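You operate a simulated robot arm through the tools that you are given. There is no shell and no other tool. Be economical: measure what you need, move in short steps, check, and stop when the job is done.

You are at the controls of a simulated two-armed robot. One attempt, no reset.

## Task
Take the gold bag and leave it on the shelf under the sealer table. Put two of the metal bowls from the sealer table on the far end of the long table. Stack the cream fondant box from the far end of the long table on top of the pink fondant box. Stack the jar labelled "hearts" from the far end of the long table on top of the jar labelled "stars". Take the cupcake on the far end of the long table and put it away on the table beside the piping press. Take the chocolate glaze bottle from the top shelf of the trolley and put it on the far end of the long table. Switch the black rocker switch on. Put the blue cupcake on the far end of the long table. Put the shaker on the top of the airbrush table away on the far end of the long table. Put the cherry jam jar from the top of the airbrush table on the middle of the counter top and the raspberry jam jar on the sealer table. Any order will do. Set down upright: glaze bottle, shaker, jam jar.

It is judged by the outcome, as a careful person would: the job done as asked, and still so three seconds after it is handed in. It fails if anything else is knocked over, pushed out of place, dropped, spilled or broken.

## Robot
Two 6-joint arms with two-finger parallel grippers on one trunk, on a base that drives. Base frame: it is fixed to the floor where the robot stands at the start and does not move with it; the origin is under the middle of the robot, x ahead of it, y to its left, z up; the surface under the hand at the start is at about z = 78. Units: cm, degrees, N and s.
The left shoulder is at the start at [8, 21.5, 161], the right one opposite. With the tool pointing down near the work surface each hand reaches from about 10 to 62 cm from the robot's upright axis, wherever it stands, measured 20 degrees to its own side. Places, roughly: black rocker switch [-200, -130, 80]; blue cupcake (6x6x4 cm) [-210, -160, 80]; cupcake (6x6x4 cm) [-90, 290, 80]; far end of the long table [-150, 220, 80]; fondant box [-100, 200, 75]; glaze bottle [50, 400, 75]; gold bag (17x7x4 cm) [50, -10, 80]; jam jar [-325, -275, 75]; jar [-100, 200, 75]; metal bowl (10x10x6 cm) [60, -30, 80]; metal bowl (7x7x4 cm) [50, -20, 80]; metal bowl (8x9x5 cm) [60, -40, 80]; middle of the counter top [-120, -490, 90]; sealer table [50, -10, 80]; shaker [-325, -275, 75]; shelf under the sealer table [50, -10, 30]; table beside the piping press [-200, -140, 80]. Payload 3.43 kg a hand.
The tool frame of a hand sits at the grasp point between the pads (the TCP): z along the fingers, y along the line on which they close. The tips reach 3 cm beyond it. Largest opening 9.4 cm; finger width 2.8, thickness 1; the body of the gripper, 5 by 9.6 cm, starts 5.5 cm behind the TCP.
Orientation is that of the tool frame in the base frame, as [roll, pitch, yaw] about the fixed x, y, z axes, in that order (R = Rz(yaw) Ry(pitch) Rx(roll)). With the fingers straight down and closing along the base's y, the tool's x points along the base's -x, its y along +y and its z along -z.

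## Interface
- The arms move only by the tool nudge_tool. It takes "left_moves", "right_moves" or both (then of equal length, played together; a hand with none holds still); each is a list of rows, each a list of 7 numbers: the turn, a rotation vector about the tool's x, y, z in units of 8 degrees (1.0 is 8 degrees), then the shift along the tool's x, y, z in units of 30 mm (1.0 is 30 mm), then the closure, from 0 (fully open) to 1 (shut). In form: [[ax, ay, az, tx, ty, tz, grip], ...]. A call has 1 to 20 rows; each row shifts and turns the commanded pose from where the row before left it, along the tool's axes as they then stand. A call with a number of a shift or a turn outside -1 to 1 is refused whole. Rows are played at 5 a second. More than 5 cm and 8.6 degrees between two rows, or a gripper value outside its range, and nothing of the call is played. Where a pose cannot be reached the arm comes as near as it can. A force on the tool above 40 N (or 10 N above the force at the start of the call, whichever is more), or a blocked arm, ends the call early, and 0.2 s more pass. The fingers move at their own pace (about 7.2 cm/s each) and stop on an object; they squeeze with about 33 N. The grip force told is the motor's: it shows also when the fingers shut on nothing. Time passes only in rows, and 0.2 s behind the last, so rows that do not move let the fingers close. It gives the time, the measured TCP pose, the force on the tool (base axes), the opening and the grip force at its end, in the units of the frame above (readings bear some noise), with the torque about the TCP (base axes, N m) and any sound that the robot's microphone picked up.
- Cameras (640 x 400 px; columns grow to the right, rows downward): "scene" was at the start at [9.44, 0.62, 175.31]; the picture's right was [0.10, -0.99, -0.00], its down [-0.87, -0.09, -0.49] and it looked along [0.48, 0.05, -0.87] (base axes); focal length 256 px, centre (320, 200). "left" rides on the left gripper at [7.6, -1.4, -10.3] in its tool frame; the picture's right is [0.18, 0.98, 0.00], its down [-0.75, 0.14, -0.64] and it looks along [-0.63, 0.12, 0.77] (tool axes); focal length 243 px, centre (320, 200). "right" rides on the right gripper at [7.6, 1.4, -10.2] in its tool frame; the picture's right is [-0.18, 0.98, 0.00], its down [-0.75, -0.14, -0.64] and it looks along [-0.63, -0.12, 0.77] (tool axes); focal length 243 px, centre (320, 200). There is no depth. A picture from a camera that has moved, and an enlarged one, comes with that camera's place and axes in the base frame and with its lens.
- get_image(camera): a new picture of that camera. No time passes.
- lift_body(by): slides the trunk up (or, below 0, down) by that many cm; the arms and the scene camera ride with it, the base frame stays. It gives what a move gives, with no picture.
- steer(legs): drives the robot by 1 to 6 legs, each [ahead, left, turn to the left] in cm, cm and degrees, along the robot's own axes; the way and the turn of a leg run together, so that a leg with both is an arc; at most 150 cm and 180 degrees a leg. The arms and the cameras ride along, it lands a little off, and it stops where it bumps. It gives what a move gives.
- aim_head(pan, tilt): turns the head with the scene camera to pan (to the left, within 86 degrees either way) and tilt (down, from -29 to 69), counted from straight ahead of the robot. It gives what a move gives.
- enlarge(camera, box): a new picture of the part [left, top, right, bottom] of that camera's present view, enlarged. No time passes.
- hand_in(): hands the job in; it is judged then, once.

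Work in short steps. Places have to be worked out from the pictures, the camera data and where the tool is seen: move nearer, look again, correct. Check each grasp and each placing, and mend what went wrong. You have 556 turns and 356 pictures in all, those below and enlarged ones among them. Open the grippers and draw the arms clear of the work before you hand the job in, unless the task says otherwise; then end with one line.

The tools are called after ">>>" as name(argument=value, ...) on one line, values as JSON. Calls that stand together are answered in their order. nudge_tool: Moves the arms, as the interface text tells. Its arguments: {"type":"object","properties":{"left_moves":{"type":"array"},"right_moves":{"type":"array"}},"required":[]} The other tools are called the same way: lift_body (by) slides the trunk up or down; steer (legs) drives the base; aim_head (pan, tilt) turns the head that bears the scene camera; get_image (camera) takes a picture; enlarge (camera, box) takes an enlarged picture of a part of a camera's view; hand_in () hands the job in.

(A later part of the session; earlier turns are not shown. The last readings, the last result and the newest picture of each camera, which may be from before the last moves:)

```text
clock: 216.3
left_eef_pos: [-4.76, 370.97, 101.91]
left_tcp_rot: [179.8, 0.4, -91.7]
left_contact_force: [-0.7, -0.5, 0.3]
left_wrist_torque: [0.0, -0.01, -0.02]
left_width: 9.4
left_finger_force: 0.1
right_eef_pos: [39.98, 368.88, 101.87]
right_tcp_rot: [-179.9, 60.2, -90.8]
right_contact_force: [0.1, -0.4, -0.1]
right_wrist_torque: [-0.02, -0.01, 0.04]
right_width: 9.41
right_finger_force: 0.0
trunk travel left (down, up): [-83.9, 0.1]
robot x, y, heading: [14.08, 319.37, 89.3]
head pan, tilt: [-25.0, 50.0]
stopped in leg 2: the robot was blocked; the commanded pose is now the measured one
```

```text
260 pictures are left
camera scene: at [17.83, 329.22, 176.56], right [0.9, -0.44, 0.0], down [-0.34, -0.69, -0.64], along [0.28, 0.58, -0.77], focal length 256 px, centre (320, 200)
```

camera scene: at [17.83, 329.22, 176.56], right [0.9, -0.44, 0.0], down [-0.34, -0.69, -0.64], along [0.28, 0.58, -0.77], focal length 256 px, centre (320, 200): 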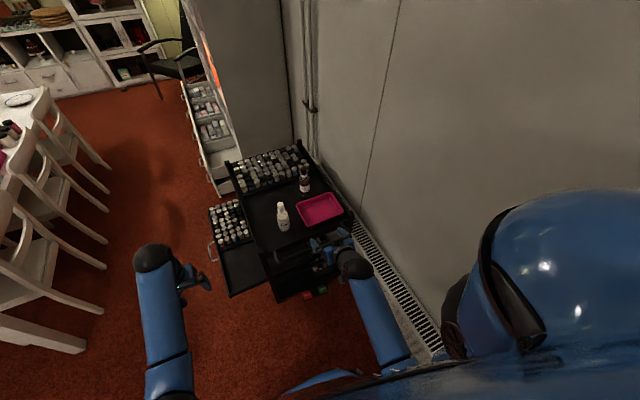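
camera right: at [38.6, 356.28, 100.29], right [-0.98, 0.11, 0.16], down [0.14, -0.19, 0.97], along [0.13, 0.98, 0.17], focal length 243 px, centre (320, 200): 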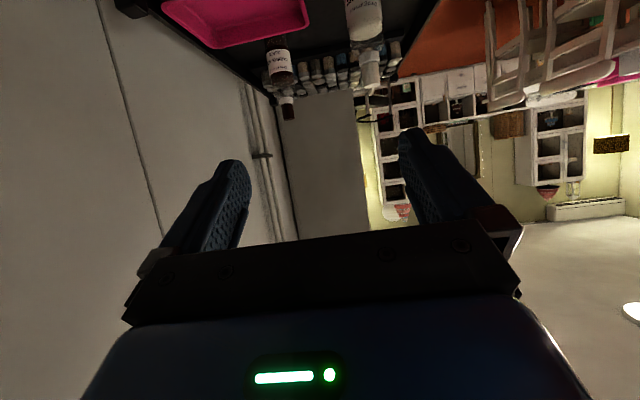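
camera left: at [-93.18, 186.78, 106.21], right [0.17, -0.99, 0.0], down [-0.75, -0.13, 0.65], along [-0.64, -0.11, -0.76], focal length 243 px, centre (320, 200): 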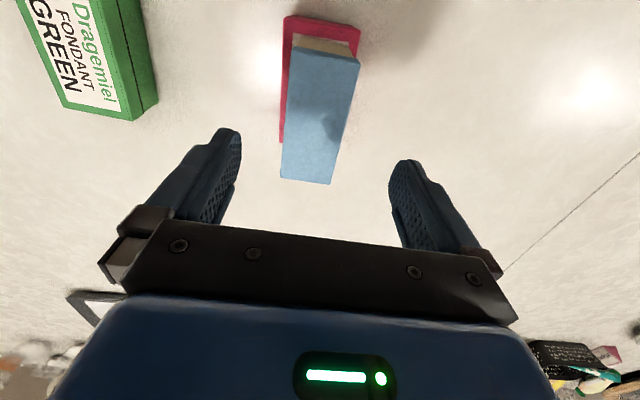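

Blocked right at the start of the forward leg; perhaps touching the cabinet corner behind-right. Step 6 cm left and try forward again.

>>> steer(legs=[[0, 6, 0], [14, 0, 0]])

>>> aim_head(pan=-80, tilt=50)

>>> get_image(camera="scene")

```text
clock: 218.1
left_eef_pos: [-10.77, 384.21, 102.03]
left_tcp_rot: [179.7, 0.6, -91.7]
left_contact_force: [0.7, -0.4, 0.8]
left_wrist_torque: [0.03, 0.0, 0.01]
left_width: 9.42
left_finger_force: 0.1
right_eef_pos: [34.26, 381.91, 102.1]
right_tcp_rot: [-179.7, 60.5, -90.7]
right_contact_force: [0.4, 0.3, -0.3]
right_wrist_torque: [0.03, 0.0, 0.0]
right_width: 9.42
right_finger_force: 0.1
trunk travel left (down, up): [-83.9, 0.1]
robot x, y, heading: [8.32, 332.73, 89.2]
head pan, tilt: [-25.0, 50.0]
```

```text
clock: 219.4
left_eef_pos: [-10.64, 384.31, 101.95]
left_tcp_rot: [179.7, 0.3, -91.8]
left_contact_force: [0.4, -0.4, -0.5]
left_wrist_torque: [-0.02, 0.0, 0.03]
left_width: 9.38
left_finger_force: 0.0
right_eef_pos: [34.38, 382.18, 102.06]
right_tcp_rot: [-179.8, 60.3, -90.9]
right_contact_force: [-0.1, 0.1, 0.2]
right_wrist_torque: [-0.04, 0.0, -0.02]
right_width: 9.41
right_finger_force: 0.0
trunk travel left (down, up): [-83.9, 0.1]
robot x, y, heading: [8.18, 332.55, 88.8]
head pan, tilt: [-80.0, 50.0]
```

```text
259 pictures are left
camera scene: at [16.03, 336.68, 176.58], right [0.16, -0.99, 0.0], down [-0.76, -0.12, -0.64], along [0.63, 0.1, -0.77], focal length 256 px, centre (320, 200)
```

scene: 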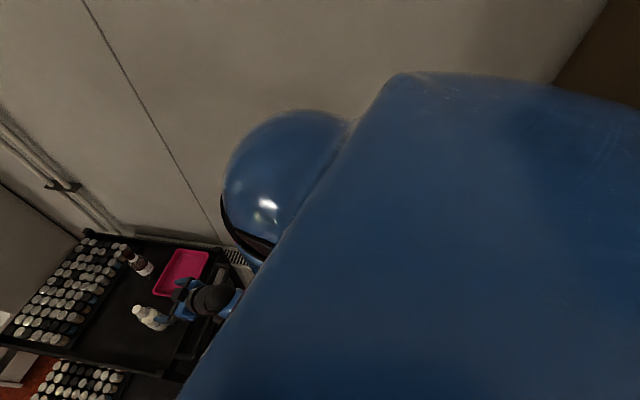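

Free again. Advance 12 cm, yaw the right hand 17° to the right to point at the bottle, and look.

>>> steer(legs=[[12, 0, 0]])

>>> nudge_tool(right_moves=[[0.92, 0, 0.53, 0, 0, 0, 0], [0.92, 0, 0.53, 0, 0, 0, 0], [0, 0, 0, 0, -0.7, 0, 0], [0, 0, 0, 0, -0.7, 0, 0], [0, 0, 0, 0, -0.7, 0, 0]])

>>> get_image(camera="right")

>>> aim_head(pan=-30, tilt=55)

>>> get_image(camera="scene")

```text
clock: 220.6
left_eef_pos: [-10.6, 396.08, 102.05]
left_tcp_rot: [179.8, 0.6, -91.7]
left_contact_force: [0.4, 0.2, -0.4]
left_wrist_torque: [0.02, -0.02, -0.01]
left_width: 9.42
left_finger_force: 0.0
right_eef_pos: [34.49, 393.85, 102.19]
right_tcp_rot: [-179.7, 60.4, -90.8]
right_contact_force: [-0.1, -0.5, 0.1]
right_wrist_torque: [-0.01, -0.02, 0.01]
right_width: 9.4
right_finger_force: 0.1
trunk travel left (down, up): [-83.9, 0.1]
robot x, y, heading: [8.62, 344.68, 89.1]
head pan, tilt: [-80.0, 50.0]
```

```text
clock: 221.8
left_eef_pos: [-10.55, 396.47, 101.78]
left_tcp_rot: [179.8, 0.4, -91.8]
left_contact_force: [-0.1, -0.4, 0.0]
left_wrist_torque: [-0.01, 0.0, 0.03]
left_width: 9.39
left_finger_force: 0.0
right_eef_pos: [40.69, 392.32, 102.21]
right_tcp_rot: [-179.8, 60.2, -107.7]
right_contact_force: [-0.5, 0.1, 1.0]
right_wrist_torque: [0.0, -0.03, 0.01]
right_width: 9.42
right_finger_force: 0.0
trunk travel left (down, up): [-83.9, 0.1]
robot x, y, heading: [8.71, 344.71, 88.9]
head pan, tilt: [-80.0, 50.0]
```

```text
258 pictures are left
camera right: at [35.42, 380.65, 100.5], right [-0.91, 0.39, 0.16], down [0.08, -0.22, 0.97], along [0.41, 0.89, 0.17], focal length 243 px, centre (320, 200)
```

right: 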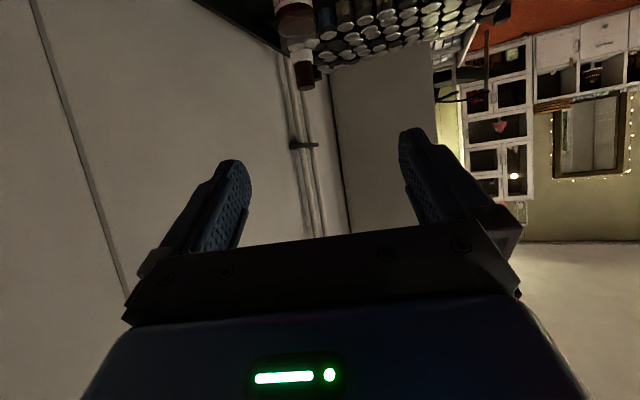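

```text
clock: 223.0
left_eef_pos: [-10.54, 396.5, 101.85]
left_tcp_rot: [179.8, 0.3, -91.7]
left_contact_force: [0.0, 0.6, 0.6]
left_wrist_torque: [-0.01, 0.03, -0.01]
left_width: 9.41
left_finger_force: 0.0
right_eef_pos: [40.67, 392.35, 102.03]
right_tcp_rot: [-179.9, 60.2, -107.9]
right_contact_force: [-0.3, -0.1, 0.2]
right_wrist_torque: [0.0, 0.0, 0.0]
right_width: 9.4
right_finger_force: 0.0
trunk travel left (down, up): [-83.9, 0.1]
robot x, y, heading: [8.38, 344.66, 89.0]
head pan, tilt: [-30.0, 55.0]
```

```text
257 pictures are left
camera scene: at [12.27, 353.9, 175.92], right [0.86, -0.52, 0.0], down [-0.42, -0.7, -0.57], along [0.3, 0.49, -0.82], focal length 256 px, centre (320, 200)
```

scene: 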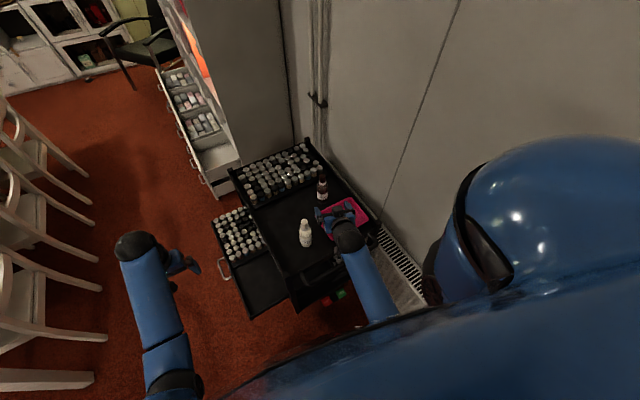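

Refined: shelf z≈74, white bottle (31.6,397), chocolate bottle (50.5,415), top ≈ z 89. Raise the hand 8 cm and lower the trunk 24 to come in at a good angle.

>>> nudge_tool(right_moves=[[0, 0, 0, -0.77, 0, -0.45, 0], [0, 0, 0, -0.77, 0, -0.45, 0], [0, 0, 0, -0.77, 0, -0.45, 0]])

>>> lift_body(by=-22)

>>> get_image(camera="right")

>>> get_image(camera="scene")

```text
clock: 223.8
left_eef_pos: [-10.54, 396.53, 101.94]
left_tcp_rot: [179.8, 0.3, -91.7]
left_contact_force: [0.4, -0.9, -0.6]
left_wrist_torque: [-0.02, 0.01, 0.0]
left_width: 9.36
left_finger_force: 0.0
right_eef_pos: [40.38, 392.11, 110.04]
right_tcp_rot: [-180.0, 60.3, -107.9]
right_contact_force: [-0.6, 0.5, -0.9]
right_wrist_torque: [0.01, -0.01, 0.02]
right_width: 9.41
right_finger_force: 0.0
trunk travel left (down, up): [-83.9, 0.1]
robot x, y, heading: [8.78, 345.06, 89.1]
head pan, tilt: [-30.0, 55.0]
```

```text
clock: 226.1
left_eef_pos: [-10.57, 396.5, 79.85]
left_tcp_rot: [179.8, 0.4, -91.7]
left_contact_force: [-0.6, -0.9, -0.3]
left_wrist_torque: [0.04, 0.04, -0.01]
left_width: 9.39
left_finger_force: 0.0
right_eef_pos: [40.45, 392.12, 87.97]
right_tcp_rot: [-179.8, 60.2, -107.9]
right_contact_force: [-0.3, -0.8, -0.8]
right_wrist_torque: [0.03, 0.01, 0.02]
right_width: 9.41
right_finger_force: 0.1
trunk travel left (down, up): [-61.9, 22.1]
robot x, y, heading: [8.73, 344.74, 89.1]
head pan, tilt: [-30.0, 55.0]
```

```text
256 pictures are left
camera right: at [35.2, 380.53, 86.33], right [-0.91, 0.39, 0.16], down [0.08, -0.22, 0.97], along [0.41, 0.89, 0.17], focal length 243 px, centre (320, 200)
```

right: 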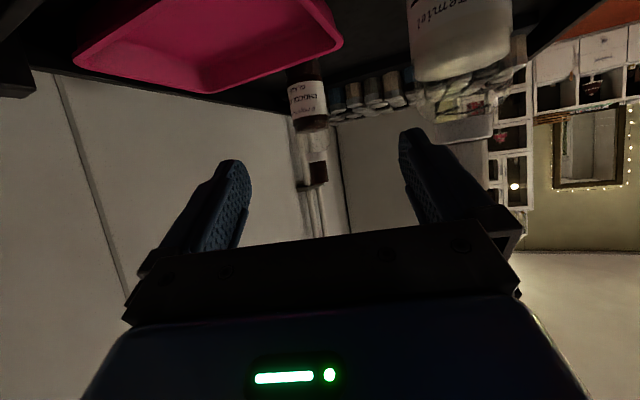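

```text
255 pictures are left
camera scene: at [12.27, 353.86, 153.93], right [0.86, -0.52, 0.0], down [-0.42, -0.7, -0.57], along [0.3, 0.49, -0.82], focal length 256 px, centre (320, 200)
```

scene: 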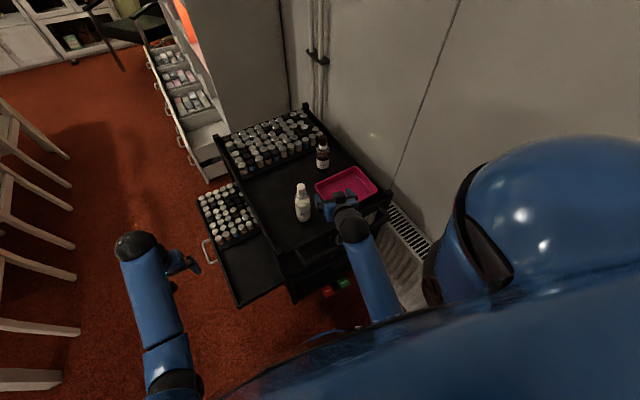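

Bottle body z 74–82, cap top 90. Move right 2.6 cm, forward 15 cm, down 4, and look.

>>> nudge_tool(right_moves=[[0, 0, 0, 0, -0.45, 0, 0], [0, 0, 0, 0, -0.42, 0, 0], [0, 0, 0, -0.225, 0, 0.833, 0], [0, 0, 0, -0.225, 0, 0.833, 0], [0, 0, 0, -0.225, 0, 0.833, 0], [0, 0, 0, -0.225, 0, 0.833, 0], [0, 0, 0, -0.225, 0, 0.833, 0], [0, 0, 0, -0.225, 0, 0.833, 0]])

>>> get_image(camera="right")

>>> enlarge(camera="scene", box=[240, 100, 440, 260])

```text
clock: 227.9
left_eef_pos: [-10.57, 396.51, 79.79]
left_tcp_rot: [179.8, 0.3, -91.8]
left_contact_force: [0.0, -0.9, -0.3]
left_wrist_torque: [-0.03, -0.03, 0.01]
left_width: 9.39
left_finger_force: 0.2
right_eef_pos: [47.36, 405.79, 83.89]
right_tcp_rot: [-179.9, 60.2, -108.0]
right_contact_force: [-0.1, -0.8, -1.0]
right_wrist_torque: [0.0, 0.0, 0.01]
right_width: 9.41
right_finger_force: 0.1
trunk travel left (down, up): [-61.9, 22.1]
robot x, y, heading: [8.63, 344.83, 89.0]
head pan, tilt: [-30.0, 55.0]
```

```text
254 pictures are left
camera right: at [42.24, 394.23, 82.25], right [-0.91, 0.39, 0.16], down [0.08, -0.22, 0.97], along [0.41, 0.89, 0.17], focal length 243 px, centre (320, 200)
```

right: 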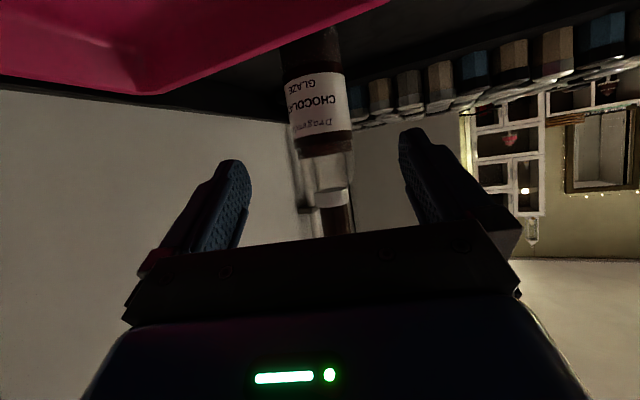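

```text
2.50 times, centred on (340, 180) of scene
camera zoom: at [12.3, 353.99, 153.91], right [0.86, -0.52, 0.0], down [-0.42, -0.7, -0.57], along [0.3, 0.49, -0.82], focal length 641 px, centre (270, 250)
```

zoom: 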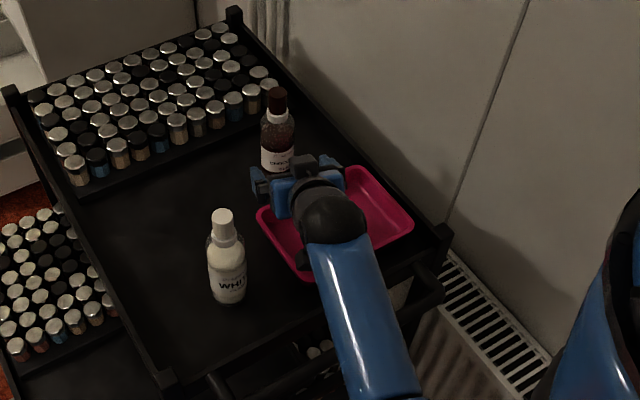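

It reads CHOCOLATE GLAZE. Shift 1 cm right, advance 10.5 cm, then lower 3.7 cm around the body.

>>> nudge_tool(right_moves=[[0, 0, 0, 0, -0.33, 0, 0], [0, 0, 0, -0.44, 0, 0.76, 0], [0, 0, 0, -0.44, 0, 0.76, 0], [0, 0, 0, -0.44, 0, 0.76, 0], [0, 0, 0, -0.44, 0, 0.76, 0], [0, 0, 0, 0, 0, 0, 0]])

>>> get_image(camera="right")

```text
clock: 229.3
left_eef_pos: [-10.57, 396.54, 79.85]
left_tcp_rot: [179.8, 0.5, -91.7]
left_contact_force: [-0.2, 0.4, -0.5]
left_wrist_torque: [0.0, -0.02, -0.01]
left_width: 9.4
left_finger_force: 0.2
right_eef_pos: [51.38, 415.37, 84.19]
right_tcp_rot: [-179.9, 60.3, -107.9]
right_contact_force: [-0.1, -0.2, -0.5]
right_wrist_torque: [0.02, -0.01, 0.01]
right_width: 9.4
right_finger_force: 0.1
trunk travel left (down, up): [-61.9, 22.1]
robot x, y, heading: [8.29, 344.82, 88.9]
head pan, tilt: [-30.0, 55.0]
```

```text
252 pictures are left
camera right: at [46.19, 403.78, 82.53], right [-0.91, 0.39, 0.16], down [0.08, -0.22, 0.97], along [0.41, 0.89, 0.17], focal length 243 px, centre (320, 200)
```

right: 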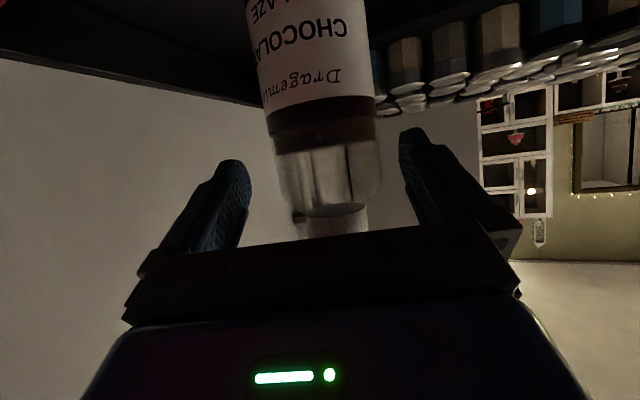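

Centred. Lower 3.7 cm and close.

>>> nudge_tool(right_moves=[[0, 0, 0, 0.54, 0, 0.31, 0], [0, 0, 0, 0.54, 0, 0.31, 0], [0, 0, 0, 0, 0, 0, 0.4], [0, 0, 0, 0, 0, 0, 1], [0, 0, 0, 0, 0, 0, 1], [0, 0, 0, 0, 0, 0, 1]])

>>> get_image(camera="right")

```text
clock: 230.7
left_eef_pos: [-10.58, 396.46, 79.8]
left_tcp_rot: [179.7, 0.4, -91.7]
left_contact_force: [1.2, -0.6, 0.4]
left_wrist_torque: [-0.04, 0.0, 0.01]
left_width: 9.41
left_finger_force: 0.1
right_eef_pos: [51.47, 415.43, 80.47]
right_tcp_rot: [-179.8, 60.3, -107.8]
right_contact_force: [-1.9, 1.3, 2.4]
right_wrist_torque: [0.05, -0.03, 0.01]
right_width: 5.8
right_finger_force: 33.3
trunk travel left (down, up): [-61.9, 22.1]
robot x, y, heading: [8.51, 344.63, 89.0]
head pan, tilt: [-30.0, 55.0]
```

```text
251 pictures are left
camera right: at [46.23, 403.77, 78.83], right [-0.91, 0.39, 0.16], down [0.08, -0.22, 0.97], along [0.41, 0.89, 0.17], focal length 243 px, centre (320, 200)
```

right: 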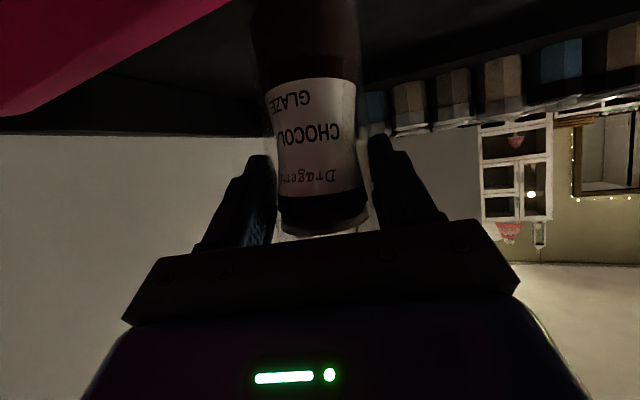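

Gripped. Lift with the trunk 21 cm, then reverse out.

>>> lift_body(by=21)

>>> get_image(camera="scene")

>>> steer(legs=[[-28, 0, 0], [0, 28, 0]])

```text
clock: 233.0
left_eef_pos: [-10.57, 396.51, 100.92]
left_tcp_rot: [179.8, 0.3, -91.7]
left_contact_force: [-0.4, 0.4, -0.1]
left_wrist_torque: [-0.03, 0.04, 0.03]
left_width: 9.4
left_finger_force: 0.0
right_eef_pos: [51.54, 415.4, 101.27]
right_tcp_rot: [-179.9, 60.1, -108.0]
right_contact_force: [0.7, 0.1, -3.4]
right_wrist_torque: [0.01, 0.0, 0.02]
right_width: 5.75
right_finger_force: 33.2
trunk travel left (down, up): [-82.9, 1.1]
robot x, y, heading: [8.78, 344.53, 89.0]
head pan, tilt: [-30.0, 55.0]
```

```text
250 pictures are left
camera scene: at [12.32, 353.97, 174.91], right [0.86, -0.52, 0.0], down [-0.42, -0.7, -0.57], along [0.3, 0.49, -0.82], focal length 256 px, centre (320, 200)
```

scene: 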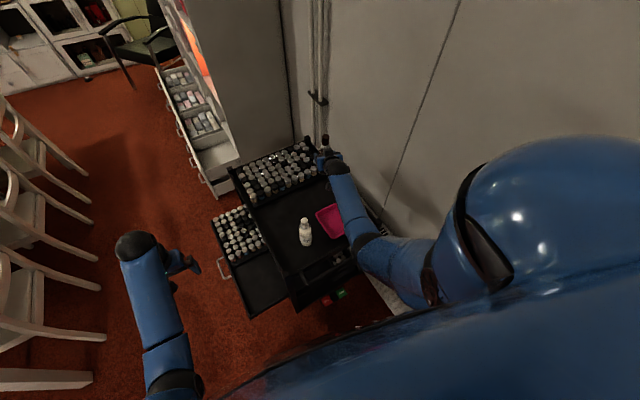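

```text
clock: 236.5
left_eef_pos: [-39.56, 368.12, 100.82]
left_tcp_rot: [179.6, 0.2, -91.4]
left_contact_force: [0.2, 0.2, -1.7]
left_wrist_torque: [0.06, 0.0, 0.03]
left_width: 9.37
left_finger_force: 0.0
right_eef_pos: [22.4, 387.47, 101.21]
right_tcp_rot: [179.8, 60.2, -107.8]
right_contact_force: [0.1, -0.2, -3.4]
right_wrist_torque: [0.02, 0.0, -0.02]
right_width: 5.78
right_finger_force: 33.1
trunk travel left (down, up): [-82.9, 1.1]
robot x, y, heading: [-20.05, 316.75, 89.4]
head pan, tilt: [-30.0, 55.0]
```

Bottle out safely. Bring the right hand back in line (yaw +18°, back and inward).

>>> nudge_tool(right_moves=[[-0.97, 0, -0.56, 0, 0, 0, 1], [-0.97, 0, -0.56, 0, 0, 0, 1], [0, 0, 0, 0.36, 0.9, -0.62, 1], [0, 0, 0, 0.36, 0.9, -0.62, 1], [0, 0, 0, 0.36, 0.9, -0.62, 1], [0, 0, 0, 0.36, 0.9, -0.62, 1], [0, 0, 0, 0.36, 0.9, -0.62, 1], [0, 0, 0, 0.36, 0.9, -0.62, 1], [0, 0, 0, 0.36, 0.9, -0.62, 1]])

>>> steer(legs=[[-18, 0, 0], [0, 0, 90]])

>>> aim_head(pan=0, tilt=50)

>>> get_image(camera="scene")

```text
refused: row 1 steps farther than a row can; nothing moved
```

```text
clock: 241.9
left_eef_pos: [-72.16, 279.12, 100.88]
left_tcp_rot: [179.8, 0.3, -1.5]
left_contact_force: [-0.2, 0.5, -0.1]
left_wrist_torque: [-0.01, 0.01, 0.01]
left_width: 9.4
left_finger_force: 0.0
right_eef_pos: [-91.29, 341.03, 101.36]
right_tcp_rot: [-179.9, 60.2, -17.7]
right_contact_force: [0.6, 0.4, -3.1]
right_wrist_torque: [-0.03, 0.01, -0.02]
right_width: 5.75
right_finger_force: 33.1
trunk travel left (down, up): [-82.9, 1.1]
robot x, y, heading: [-20.47, 298.32, 179.2]
head pan, tilt: [-30.0, 55.0]
```

```text
clock: 242.8
left_eef_pos: [-72.2, 279.04, 100.85]
left_tcp_rot: [179.8, 0.3, -1.6]
left_contact_force: [0.1, -0.6, 0.7]
left_wrist_torque: [0.0, 0.03, 0.02]
left_width: 9.4
left_finger_force: 0.2
right_eef_pos: [-91.31, 341.08, 101.24]
right_tcp_rot: [-179.8, 60.2, -17.6]
right_contact_force: [0.3, 0.8, -2.6]
right_wrist_torque: [-0.01, 0.0, 0.0]
right_width: 5.78
right_finger_force: 33.1
trunk travel left (down, up): [-82.9, 1.1]
robot x, y, heading: [-20.26, 298.71, 179.2]
head pan, tilt: [0.0, 50.0]
```

```text
249 pictures are left
camera scene: at [-31.39, 298.6, 175.57], right [0.01, 1.0, 0.0], down [0.77, -0.01, -0.64], along [-0.64, 0.01, -0.77], focal length 256 px, centre (320, 200)
```

scene: 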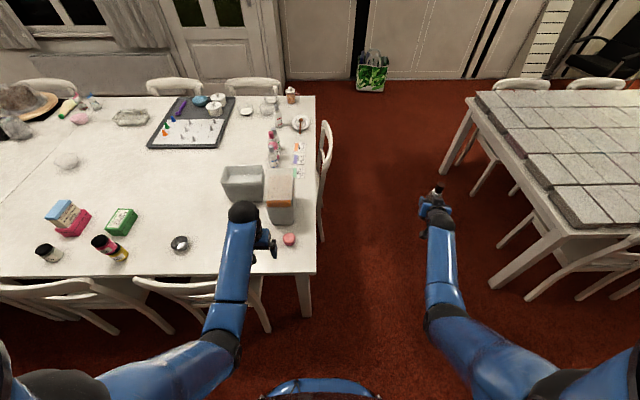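

The turn went fine. Now re-do the right-hand retraction with smaller rotation rows.

>>> nudge_tool(right_moves=[[-0.65, 0, -0.37, 0, 0, 0, 1], [-0.65, 0, -0.37, 0, 0, 0, 1], [-0.65, 0, -0.37, 0, 0, 0, 1], [0, 0, 0, 0.36, 0.5, -0.62, 1], [0, 0, 0, 0.36, 0.5, -0.62, 1], [0, 0, 0, 0.36, 0.5, -0.62, 1], [0, 0, 0, 0.36, 0.5, -0.62, 1], [0, 0, 0, 0.36, 0.5, -0.62, 1], [0, 0, 0, 0.36, 0.5, -0.62, 1]])

>>> steer(legs=[[15.5, 0, 0.8]])

>>> get_image(camera="left")

>>> get_image(camera="scene")

```text
clock: 244.8
left_eef_pos: [-72.07, 279.06, 100.86]
left_tcp_rot: [179.8, 0.4, -1.5]
left_contact_force: [-0.5, -0.3, -0.7]
left_wrist_torque: [-0.02, 0.03, -0.01]
left_width: 9.4
left_finger_force: 0.1
right_eef_pos: [-78.39, 332.11, 101.17]
right_tcp_rot: [-179.9, 60.3, 0.2]
right_contact_force: [0.3, -0.5, -2.9]
right_wrist_torque: [-0.04, -0.03, 0.0]
right_width: 5.74
right_finger_force: 33.4
trunk travel left (down, up): [-82.9, 1.1]
robot x, y, heading: [-20.52, 298.39, 179.3]
head pan, tilt: [0.0, 50.0]
```

```text
clock: 246.2
left_eef_pos: [-86.76, 278.55, 101.09]
left_tcp_rot: [179.7, 0.4, -0.9]
left_contact_force: [-0.4, 0.0, 0.0]
left_wrist_torque: [0.04, 0.06, 0.02]
left_width: 9.36
left_finger_force: 0.0
right_eef_pos: [-93.58, 331.44, 101.26]
right_tcp_rot: [-179.9, 60.3, 0.8]
right_contact_force: [0.3, 0.5, -2.8]
right_wrist_torque: [0.04, 0.01, 0.01]
right_width: 5.74
right_finger_force: 32.9
trunk travel left (down, up): [-82.9, 1.1]
robot x, y, heading: [-35.6, 298.55, 179.7]
head pan, tilt: [0.0, 50.0]
```

```text
248 pictures are left
camera left: at [-78.9, 279.89, 111.17], right [0.17, -0.99, 0.0], down [-0.75, -0.13, 0.65], along [-0.64, -0.11, -0.76], focal length 243 px, centre (320, 200)
```

left: 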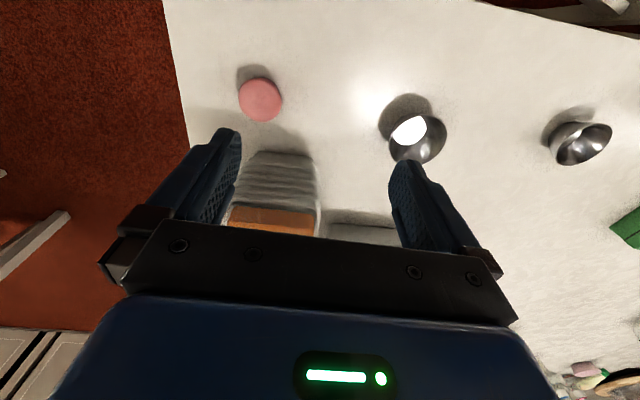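

```text
247 pictures are left
camera scene: at [-45.87, 298.57, 175.61], right [0.0, 1.0, 0.0], down [0.76, 0.0, -0.65], along [-0.65, 0.0, -0.76], focal length 256 px, centre (320, 200)
```

scene: 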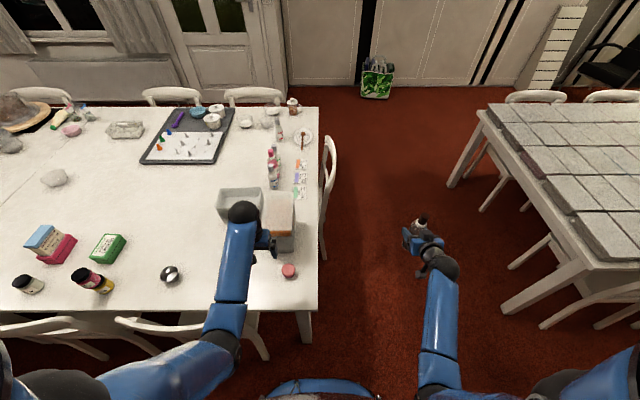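

Cupcake at (-90.6,285.8). Move the left hand over it and lower the trunk 14.

>>> nudge_tool(left_moves=[[0, 0, 0, -0.32, -0.6, 0, 0], [0, 0, 0, -0.32, -0.6, 0, 0], [0, 0, 0, -0.32, -0.6, 0, 0], [0, 0, 0, -0.32, -0.6, 0, 0]])

>>> lift_body(by=-14)

>>> get_image(camera="left")

```text
clock: 247.2
left_eef_pos: [-90.81, 285.96, 100.93]
left_tcp_rot: [179.8, 0.3, -0.9]
left_contact_force: [0.1, 0.0, -0.1]
left_wrist_torque: [-0.03, -0.03, -0.02]
left_width: 9.39
left_finger_force: 0.0
right_eef_pos: [-93.99, 331.45, 100.86]
right_tcp_rot: [-180.0, 60.1, 0.8]
right_contact_force: [-0.6, 0.6, -3.0]
right_wrist_torque: [-0.01, 0.0, 0.02]
right_width: 5.74
right_finger_force: 32.5
trunk travel left (down, up): [-82.9, 1.1]
robot x, y, heading: [-35.34, 298.43, 180.0]
head pan, tilt: [0.0, 50.0]
```

```text
clock: 248.9
left_eef_pos: [-90.67, 286.01, 86.96]
left_tcp_rot: [179.8, 0.3, -0.9]
left_contact_force: [-0.2, -0.5, -0.9]
left_wrist_torque: [0.0, 0.0, 0.0]
left_width: 9.41
left_finger_force: 0.2
right_eef_pos: [-93.85, 331.39, 87.08]
right_tcp_rot: [-179.9, 60.2, 0.8]
right_contact_force: [0.0, 0.0, -2.4]
right_wrist_torque: [0.0, -0.03, -0.03]
right_width: 5.77
right_finger_force: 32.8
trunk travel left (down, up): [-68.9, 15.1]
robot x, y, heading: [-35.44, 298.86, 180.0]
head pan, tilt: [0.0, 50.0]
```

```text
246 pictures are left
camera left: at [-82.94, 287.28, 97.11], right [0.17, -0.99, 0.0], down [-0.75, -0.13, 0.65], along [-0.64, -0.11, -0.76], focal length 243 px, centre (320, 200)
```

left: 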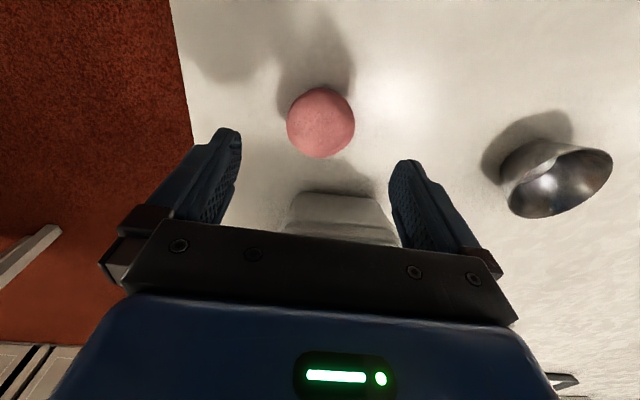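

Centred. Lower 8.5 and close gently on the cupcake.

>>> lift_body(by=-8.5)

>>> nudge_tool(left_moves=[[0, 0, 0, 0, 0, 0, 0.3], [0, 0, 0, 0, 0, 0, 0.6], [0, 0, 0, 0, 0, 0, 1], [0, 0, 0, 0, 0, 0, 1], [0, 0, 0, 0, 0, 0, 1]])

>>> get_image(camera="left")

```text
clock: 250.1
left_eef_pos: [-90.64, 285.98, 78.39]
left_tcp_rot: [179.7, 0.2, -0.7]
left_contact_force: [0.6, -1.1, -0.6]
left_wrist_torque: [0.01, 0.0, 0.02]
left_width: 9.39
left_finger_force: 0.1
right_eef_pos: [-93.89, 331.53, 78.53]
right_tcp_rot: [-179.9, 60.2, 0.9]
right_contact_force: [-0.8, 0.6, -2.8]
right_wrist_torque: [0.0, -0.05, -0.03]
right_width: 5.72
right_finger_force: 33.1
trunk travel left (down, up): [-60.4, 23.6]
robot x, y, heading: [-35.59, 298.35, 180.1]
head pan, tilt: [0.0, 50.0]
```

```text
clock: 251.3
left_eef_pos: [-90.69, 285.88, 78.37]
left_tcp_rot: [179.9, 0.3, -0.8]
left_contact_force: [-0.1, 0.2, 0.6]
left_wrist_torque: [-0.06, 0.02, 0.01]
left_width: 5.64
left_finger_force: 33.0
right_eef_pos: [-93.9, 331.48, 78.51]
right_tcp_rot: [180.0, 60.2, 0.9]
right_contact_force: [0.3, -0.4, -3.0]
right_wrist_torque: [-0.03, -0.03, 0.01]
right_width: 5.75
right_finger_force: 33.1
trunk travel left (down, up): [-60.4, 23.6]
robot x, y, heading: [-35.14, 298.4, 180.0]
head pan, tilt: [0.0, 50.0]
```

```text
245 pictures are left
camera left: at [-82.95, 287.29, 88.6], right [0.17, -0.99, 0.0], down [-0.75, -0.13, 0.65], along [-0.64, -0.11, -0.76], focal length 243 px, centre (320, 200)
```

left: 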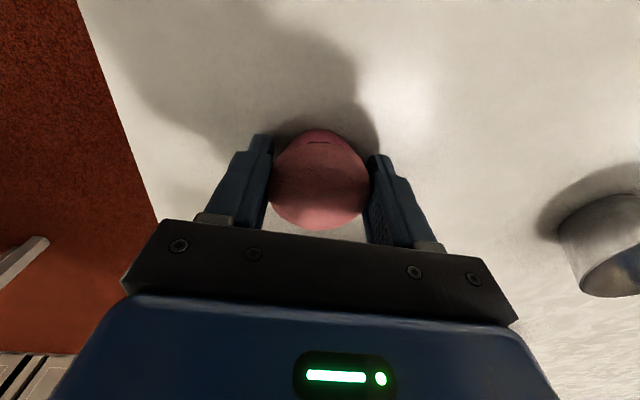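

Cupcake held. Raise, bring the right hand inward 13 cm, and shift the base toward −y by 35.

>>> lift_body(by=22.5)

>>> nudge_tool(right_moves=[[0, 0, 0, 0, 0.85, 0, 1], [0, 0, 0, 0, 0.85, 0, 1], [0, 0, 0, 0, 0.85, 0, 1], [0, 0, 0, 0, 0.85, 0, 1], [0, 0, 0, 0, 0.85, 0, 1]])

>>> steer(legs=[[0, 34, 0]])

>>> get_image(camera="scene")

>>> get_image(camera="left")

```text
clock: 253.7
left_eef_pos: [-90.66, 285.96, 100.8]
left_tcp_rot: [179.8, 0.3, -0.7]
left_contact_force: [-0.3, 0.0, 0.1]
left_wrist_torque: [0.01, 0.04, -0.03]
left_width: 5.66
left_finger_force: 33.6
right_eef_pos: [-93.93, 331.43, 100.95]
right_tcp_rot: [-179.9, 60.2, 0.9]
right_contact_force: [-0.3, 0.9, -2.9]
right_wrist_torque: [-0.02, 0.01, 0.01]
right_width: 5.78
right_finger_force: 33.0
trunk travel left (down, up): [-82.9, 1.1]
robot x, y, heading: [-35.72, 298.63, 180.0]
head pan, tilt: [0.0, 50.0]
```

```text
clock: 254.8
left_eef_pos: [-90.65, 285.86, 100.75]
left_tcp_rot: [179.8, 0.3, -0.7]
left_contact_force: [-0.8, 0.6, -1.4]
left_wrist_torque: [0.0, 0.0, -0.04]
left_width: 5.63
left_finger_force: 33.1
right_eef_pos: [-93.78, 318.88, 101.14]
right_tcp_rot: [-179.8, 60.2, 1.0]
right_contact_force: [1.0, -1.0, -2.6]
right_wrist_torque: [-0.02, -0.03, -0.01]
right_width: 5.78
right_finger_force: 33.6
trunk travel left (down, up): [-82.9, 1.1]
robot x, y, heading: [-35.26, 298.22, 180.0]
head pan, tilt: [0.0, 50.0]
```

```text
clock: 257.1
left_eef_pos: [-90.54, 251.48, 101.01]
left_tcp_rot: [179.6, 0.3, -0.5]
left_contact_force: [-0.1, 0.2, -0.9]
left_wrist_torque: [0.02, 0.04, -0.03]
left_width: 5.58
left_finger_force: 33.4
right_eef_pos: [-93.7, 284.38, 101.02]
right_tcp_rot: [179.9, 60.2, 0.9]
right_contact_force: [-0.7, 0.7, -2.7]
right_wrist_torque: [0.0, -0.02, -0.01]
right_width: 5.75
right_finger_force: 33.1
trunk travel left (down, up): [-82.9, 1.1]
robot x, y, heading: [-35.57, 264.23, -179.9]
head pan, tilt: [0.0, 50.0]
```

```text
244 pictures are left
camera scene: at [-46.36, 264.46, 175.57], right [0.0, 1.0, 0.0], down [0.77, 0.0, -0.64], along [-0.64, 0.0, -0.77], focal length 256 px, centre (320, 200)
```

scene: 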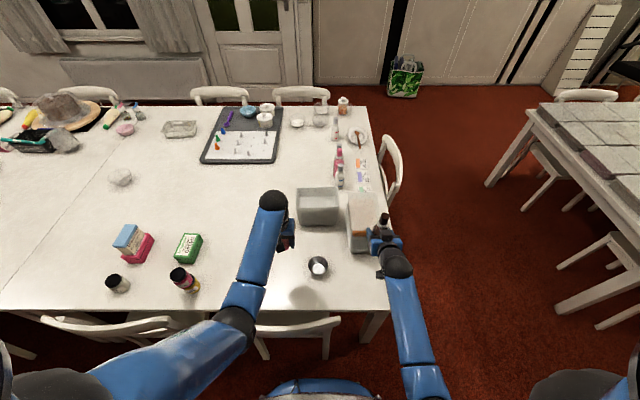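

```text
243 pictures are left
camera left: at [-82.87, 252.89, 111.12], right [0.17, -0.98, 0.0], down [-0.75, -0.13, 0.65], along [-0.64, -0.12, -0.76], focal length 243 px, centre (320, 200)
```

left: 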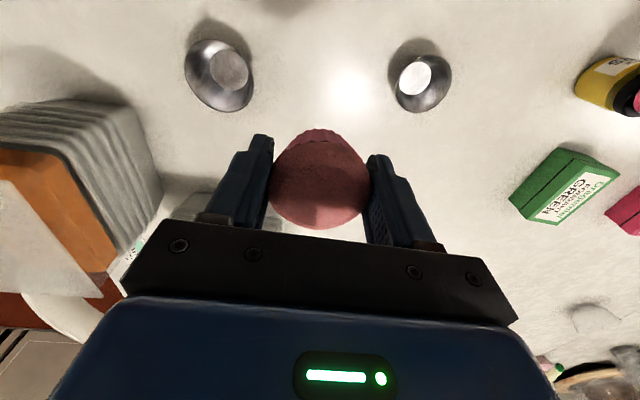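

Pull the bottle back 5.5 cm so it's well clear of the container stack, then lower the trunk by 18.

>>> nudge_tool(right_moves=[[0, 0, 0, 0.46, 0, -0.8, 1], [0, 0, 0, 0.46, 0, -0.79, 1], [0, 0, 0, 0, 0, 0, 1]])

>>> lift_body(by=-18)

>>> get_image(camera="scene")

>>> get_image(camera="right")

```text
clock: 257.9
left_eef_pos: [-90.61, 251.31, 100.9]
left_tcp_rot: [179.9, 0.2, -0.6]
left_contact_force: [0.3, 0.1, -0.5]
left_wrist_torque: [0.01, -0.01, -0.02]
left_width: 5.63
left_finger_force: 32.8
right_eef_pos: [-88.27, 284.23, 100.93]
right_tcp_rot: [-179.9, 60.1, 1.3]
right_contact_force: [-0.1, 0.6, -3.0]
right_wrist_torque: [-0.03, -0.01, 0.0]
right_width: 5.76
right_finger_force: 33.4
trunk travel left (down, up): [-82.9, 1.1]
robot x, y, heading: [-35.14, 263.99, -179.7]
head pan, tilt: [0.0, 50.0]
```

```text
clock: 259.9
left_eef_pos: [-90.49, 251.18, 83.06]
left_tcp_rot: [179.9, 0.5, -0.5]
left_contact_force: [0.4, -0.9, -0.7]
left_wrist_torque: [-0.01, -0.01, -0.04]
left_width: 5.61
left_finger_force: 33.5
right_eef_pos: [-88.45, 283.98, 83.81]
right_tcp_rot: [-179.8, 61.1, 1.3]
right_contact_force: [-6.2, -3.0, 31.5]
right_wrist_torque: [-0.06, -0.08, -0.04]
right_width: 5.78
right_finger_force: 32.5
trunk travel left (down, up): [-64.9, 19.1]
robot x, y, heading: [-35.62, 264.33, -179.7]
head pan, tilt: [0.0, 50.0]
```

```text
242 pictures are left
camera scene: at [-46.01, 263.79, 157.66], right [0.0, 1.0, 0.0], down [0.76, 0.0, -0.64], along [-0.64, 0.0, -0.76], focal length 256 px, centre (320, 200)
```

scene: 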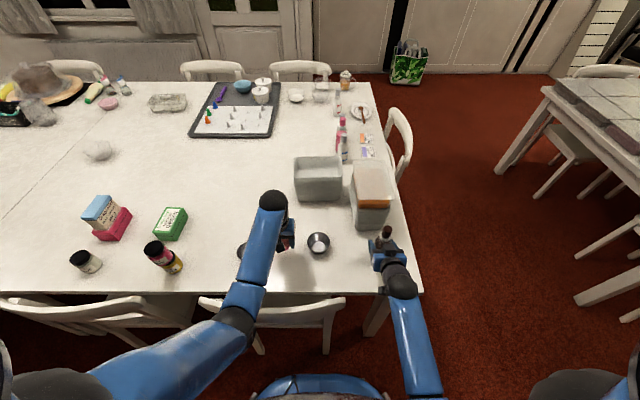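

```text
241 pictures are left
camera right: at [-75.68, 282.9, 81.91], right [-0.07, -0.98, 0.16], down [0.2, 0.14, 0.97], along [-0.98, 0.1, 0.18], focal length 243 px, centre (320, 200)
```

right: 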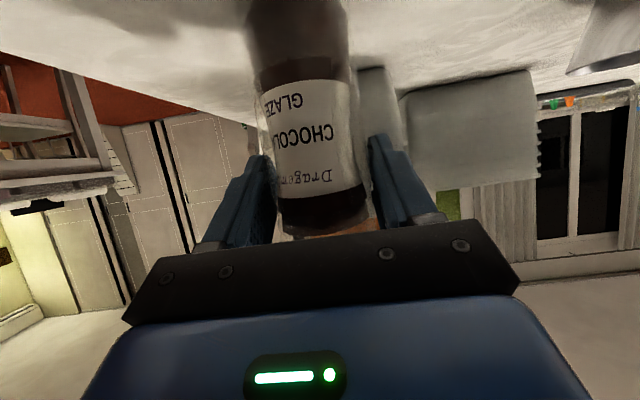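

Bottle has landed (force 31 N). Relieve 6 mm, open, and withdraw along the tool axis.

>>> nudge_tool(right_moves=[[0, 0, 0, -0.17, 0, -0.1, 1], [0, 0, 0, 0, 0, 0, 0.5], [0, 0, 0, 0, 0, 0, 0.2], [0, 0, 0, 0, 0, 0, 0], [0, 0, 0, 0, 0, 0, 0], [0, 0, 0, 0, 0, -0.8, 0], [0, 0, 0, 0, 0, -1, 0], [0, 0, 0, 0, 0, -1, 0]])

>>> get_image(camera="right")

>>> get_image(camera="scene")

```text
clock: 261.7
left_eef_pos: [-90.45, 251.3, 82.97]
left_tcp_rot: [179.8, 0.4, -0.5]
left_contact_force: [0.1, 0.7, -0.4]
left_wrist_torque: [0.0, -0.02, 0.03]
left_width: 5.58
left_finger_force: 33.1
right_eef_pos: [-80.82, 284.12, 87.65]
right_tcp_rot: [-179.9, 60.2, 1.2]
right_contact_force: [0.4, 0.2, 0.8]
right_wrist_torque: [0.03, -0.04, 0.03]
right_width: 9.4
right_finger_force: 0.1
trunk travel left (down, up): [-64.9, 19.1]
robot x, y, heading: [-35.47, 264.09, -179.8]
head pan, tilt: [0.0, 50.0]
```

```text
240 pictures are left
camera right: at [-68.13, 283.04, 86.15], right [-0.07, -0.98, 0.16], down [0.18, 0.14, 0.97], along [-0.98, 0.1, 0.17], focal length 243 px, centre (320, 200)
```

right: 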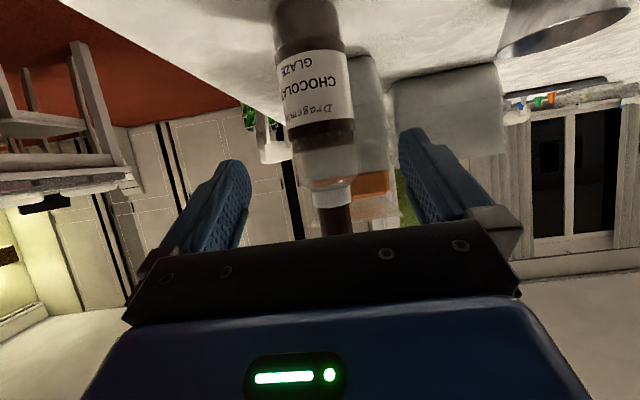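

```text
239 pictures are left
camera scene: at [-46.2, 264.03, 157.58], right [0.0, 1.0, 0.0], down [0.77, 0.0, -0.64], along [-0.64, 0.0, -0.77], focal length 256 px, centre (320, 200)
```

scene: 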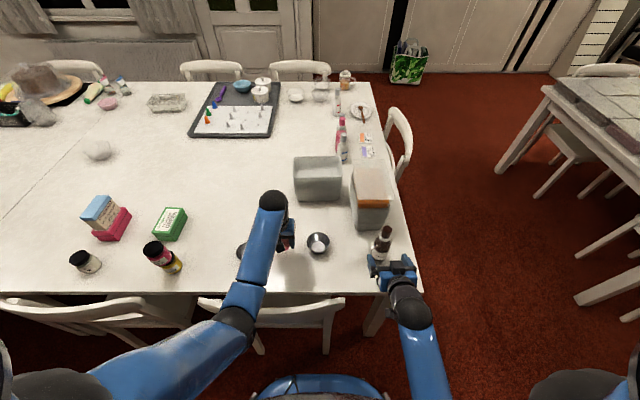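

Bottle stands upright. Withdraw a bit more, raise the trunk, back off, and turn to face −y for the trip to the piping press table.

>>> nudge_tool(right_moves=[[0, 0, 0, 0, 0, -0.8, 0], [0, 0, 0, 0, 0, -0.5, 0]])

>>> lift_body(by=18.5)

>>> steer(legs=[[-21, 0, 0], [0, 0, 90]])

>>> aim_head(pan=0, tilt=25)

>>> get_image(camera="scene")

```text
clock: 262.3
left_eef_pos: [-90.52, 251.32, 83.05]
left_tcp_rot: [179.8, 0.4, -0.5]
left_contact_force: [-0.3, 0.4, -0.2]
left_wrist_torque: [0.02, 0.02, 0.03]
left_width: 5.61
left_finger_force: 33.2
right_eef_pos: [-77.54, 284.36, 89.88]
right_tcp_rot: [-179.9, 60.2, 1.3]
right_contact_force: [0.5, -0.5, -0.2]
right_wrist_torque: [-0.02, 0.01, -0.01]
right_width: 9.41
right_finger_force: 0.1
trunk travel left (down, up): [-64.9, 19.1]
robot x, y, heading: [-35.46, 264.05, -180.1]
head pan, tilt: [0.0, 50.0]
```

```text
clock: 264.3
left_eef_pos: [-90.49, 251.2, 101.49]
left_tcp_rot: [179.7, 0.3, -0.6]
left_contact_force: [0.1, -0.5, 0.0]
left_wrist_torque: [0.01, -0.02, -0.01]
left_width: 5.58
left_finger_force: 32.2
right_eef_pos: [-77.52, 284.39, 108.33]
right_tcp_rot: [-180.0, 60.2, 1.2]
right_contact_force: [-0.2, -0.5, 0.6]
right_wrist_torque: [0.04, 0.05, 0.0]
right_width: 9.4
right_finger_force: 0.0
trunk travel left (down, up): [-83.4, 0.6]
robot x, y, heading: [-35.32, 264.09, -179.6]
head pan, tilt: [0.0, 50.0]
```

```text
clock: 269.8
left_eef_pos: [-2.11, 208.78, 101.48]
left_tcp_rot: [179.8, 0.3, 88.3]
left_contact_force: [-0.6, 1.0, 0.6]
left_wrist_torque: [0.0, -0.03, 0.03]
left_width: 5.58
left_finger_force: 33.1
right_eef_pos: [-34.87, 222.36, 108.35]
right_tcp_rot: [-179.8, 60.2, 89.9]
right_contact_force: [-0.2, -0.1, -0.4]
right_wrist_torque: [0.0, 0.01, -0.05]
right_width: 9.4
right_finger_force: 0.0
trunk travel left (down, up): [-83.4, 0.6]
robot x, y, heading: [-14.02, 264.09, -90.9]
head pan, tilt: [0.0, 50.0]
```

```text
clock: 270.7
left_eef_pos: [-2.18, 208.89, 101.37]
left_tcp_rot: [179.8, 0.3, 88.2]
left_contact_force: [0.5, -0.7, -0.2]
left_wrist_torque: [-0.01, -0.01, -0.01]
left_width: 5.6
left_finger_force: 32.7
right_eef_pos: [-35.05, 222.36, 108.33]
right_tcp_rot: [-179.9, 60.1, 89.9]
right_contact_force: [0.7, -0.5, 0.6]
right_wrist_torque: [0.02, 0.0, 0.0]
right_width: 9.41
right_finger_force: 0.0
trunk travel left (down, up): [-83.4, 0.6]
robot x, y, heading: [-13.9, 263.72, -90.8]
head pan, tilt: [0.0, 25.0]
```

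```text
238 pictures are left
camera scene: at [-14.17, 251.89, 179.82], right [-1.0, 0.02, 0.0], down [0.01, 0.42, -0.91], along [-0.02, -0.91, -0.42], focal length 256 px, centre (320, 200)
```

scene: 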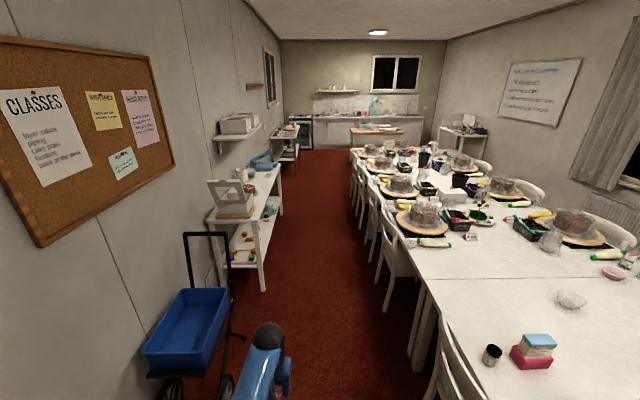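

The corridor is clear. The long table ends near y≈-175; the piping-press area is at that end on the far side. Drive down the corridor to y≈-212.

>>> steer(legs=[[150, 0, 0.8], [150, 0, 0], [150, 0, 0], [26, 0, 0]])

>>> aim_head(pan=-60, tilt=25)

>>> get_image(camera="scene")

```text
clock: 293.5
left_eef_pos: [-3.95, -263.27, 101.63]
left_tcp_rot: [179.9, 0.5, 88.2]
left_contact_force: [-0.3, 1.2, -1.9]
left_wrist_torque: [-0.02, 0.01, -0.02]
left_width: 5.55
left_finger_force: 32.9
right_eef_pos: [-36.74, -249.52, 108.46]
right_tcp_rot: [-179.8, 60.4, 90.0]
right_contact_force: [0.8, 0.3, 0.6]
right_wrist_torque: [0.01, 0.02, -0.02]
right_width: 9.39
right_finger_force: 0.0
trunk travel left (down, up): [-83.4, 0.6]
robot x, y, heading: [-15.78, -207.93, -91.2]
head pan, tilt: [0.0, 25.0]
```

```text
clock: 294.8
left_eef_pos: [-3.95, -263.66, 101.51]
left_tcp_rot: [179.8, 0.4, 88.1]
left_contact_force: [-0.3, 0.3, -0.9]
left_wrist_torque: [0.03, 0.0, -0.03]
left_width: 5.58
left_finger_force: 33.2
right_eef_pos: [-36.8, -249.95, 108.35]
right_tcp_rot: [-179.9, 60.2, 89.8]
right_contact_force: [-0.5, 0.3, -0.3]
right_wrist_torque: [0.02, -0.01, 0.01]
right_width: 9.39
right_finger_force: 0.0
trunk travel left (down, up): [-83.4, 0.6]
robot x, y, heading: [-15.71, -208.01, -91.2]
head pan, tilt: [-60.0, 25.0]
```

```text
237 pictures are left
camera scene: at [-23.83, -215.66, 179.83], right [-0.48, 0.87, 0.0], down [0.37, 0.2, -0.91], along [-0.79, -0.44, -0.42], focal length 256 px, centre (320, 200)
```

scene: 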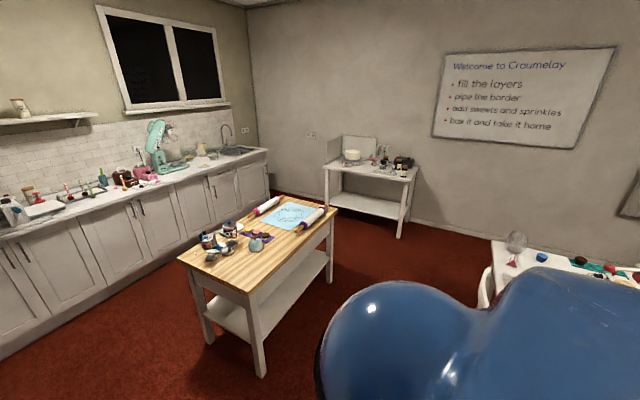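

Turn to face −x and drive west between the long table's end and the island.

>>> steer(legs=[[0, 0, -88.8], [0, 22, 0], [120, 0, 0]])

>>> aim_head(pan=-60, tilt=40)

>>> get_image(camera="scene")

```text
clock: 305.8
left_eef_pos: [-189.89, -245.31, 101.47]
left_tcp_rot: [179.8, 0.4, 0.3]
left_contact_force: [0.3, 0.0, -0.8]
left_wrist_torque: [0.0, 0.0, -0.03]
left_width: 5.55
left_finger_force: 33.0
right_eef_pos: [-177.58, -212.02, 108.23]
right_tcp_rot: [-179.9, 60.1, 1.9]
right_contact_force: [0.3, 0.4, 0.5]
right_wrist_torque: [0.04, 0.0, -0.03]
right_width: 9.39
right_finger_force: 0.1
trunk travel left (down, up): [-83.4, 0.6]
robot x, y, heading: [-135.08, -231.41, -178.7]
head pan, tilt: [-60.0, 25.0]
```

```text
clock: 306.6
left_eef_pos: [-189.93, -245.25, 101.4]
left_tcp_rot: [179.8, 0.4, 0.2]
left_contact_force: [0.2, 0.3, -0.4]
left_wrist_torque: [-0.02, -0.02, 0.0]
left_width: 5.58
left_finger_force: 33.6
right_eef_pos: [-177.63, -212.03, 108.32]
right_tcp_rot: [-179.8, 60.3, 1.9]
right_contact_force: [-0.2, -0.6, 0.3]
right_wrist_torque: [0.01, 0.0, 0.0]
right_width: 9.39
right_finger_force: 0.1
trunk travel left (down, up): [-83.4, 0.6]
robot x, y, heading: [-134.84, -231.61, -179.1]
head pan, tilt: [-60.0, 40.0]
```

```text
236 pictures are left
camera scene: at [-142.66, -224.44, 177.5], right [0.86, 0.52, 0.0], down [0.33, -0.55, -0.77], along [-0.4, 0.66, -0.64], focal length 256 px, centre (320, 200)
```

scene: 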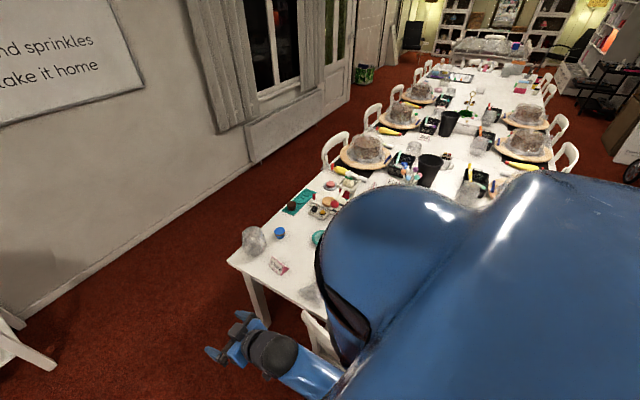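

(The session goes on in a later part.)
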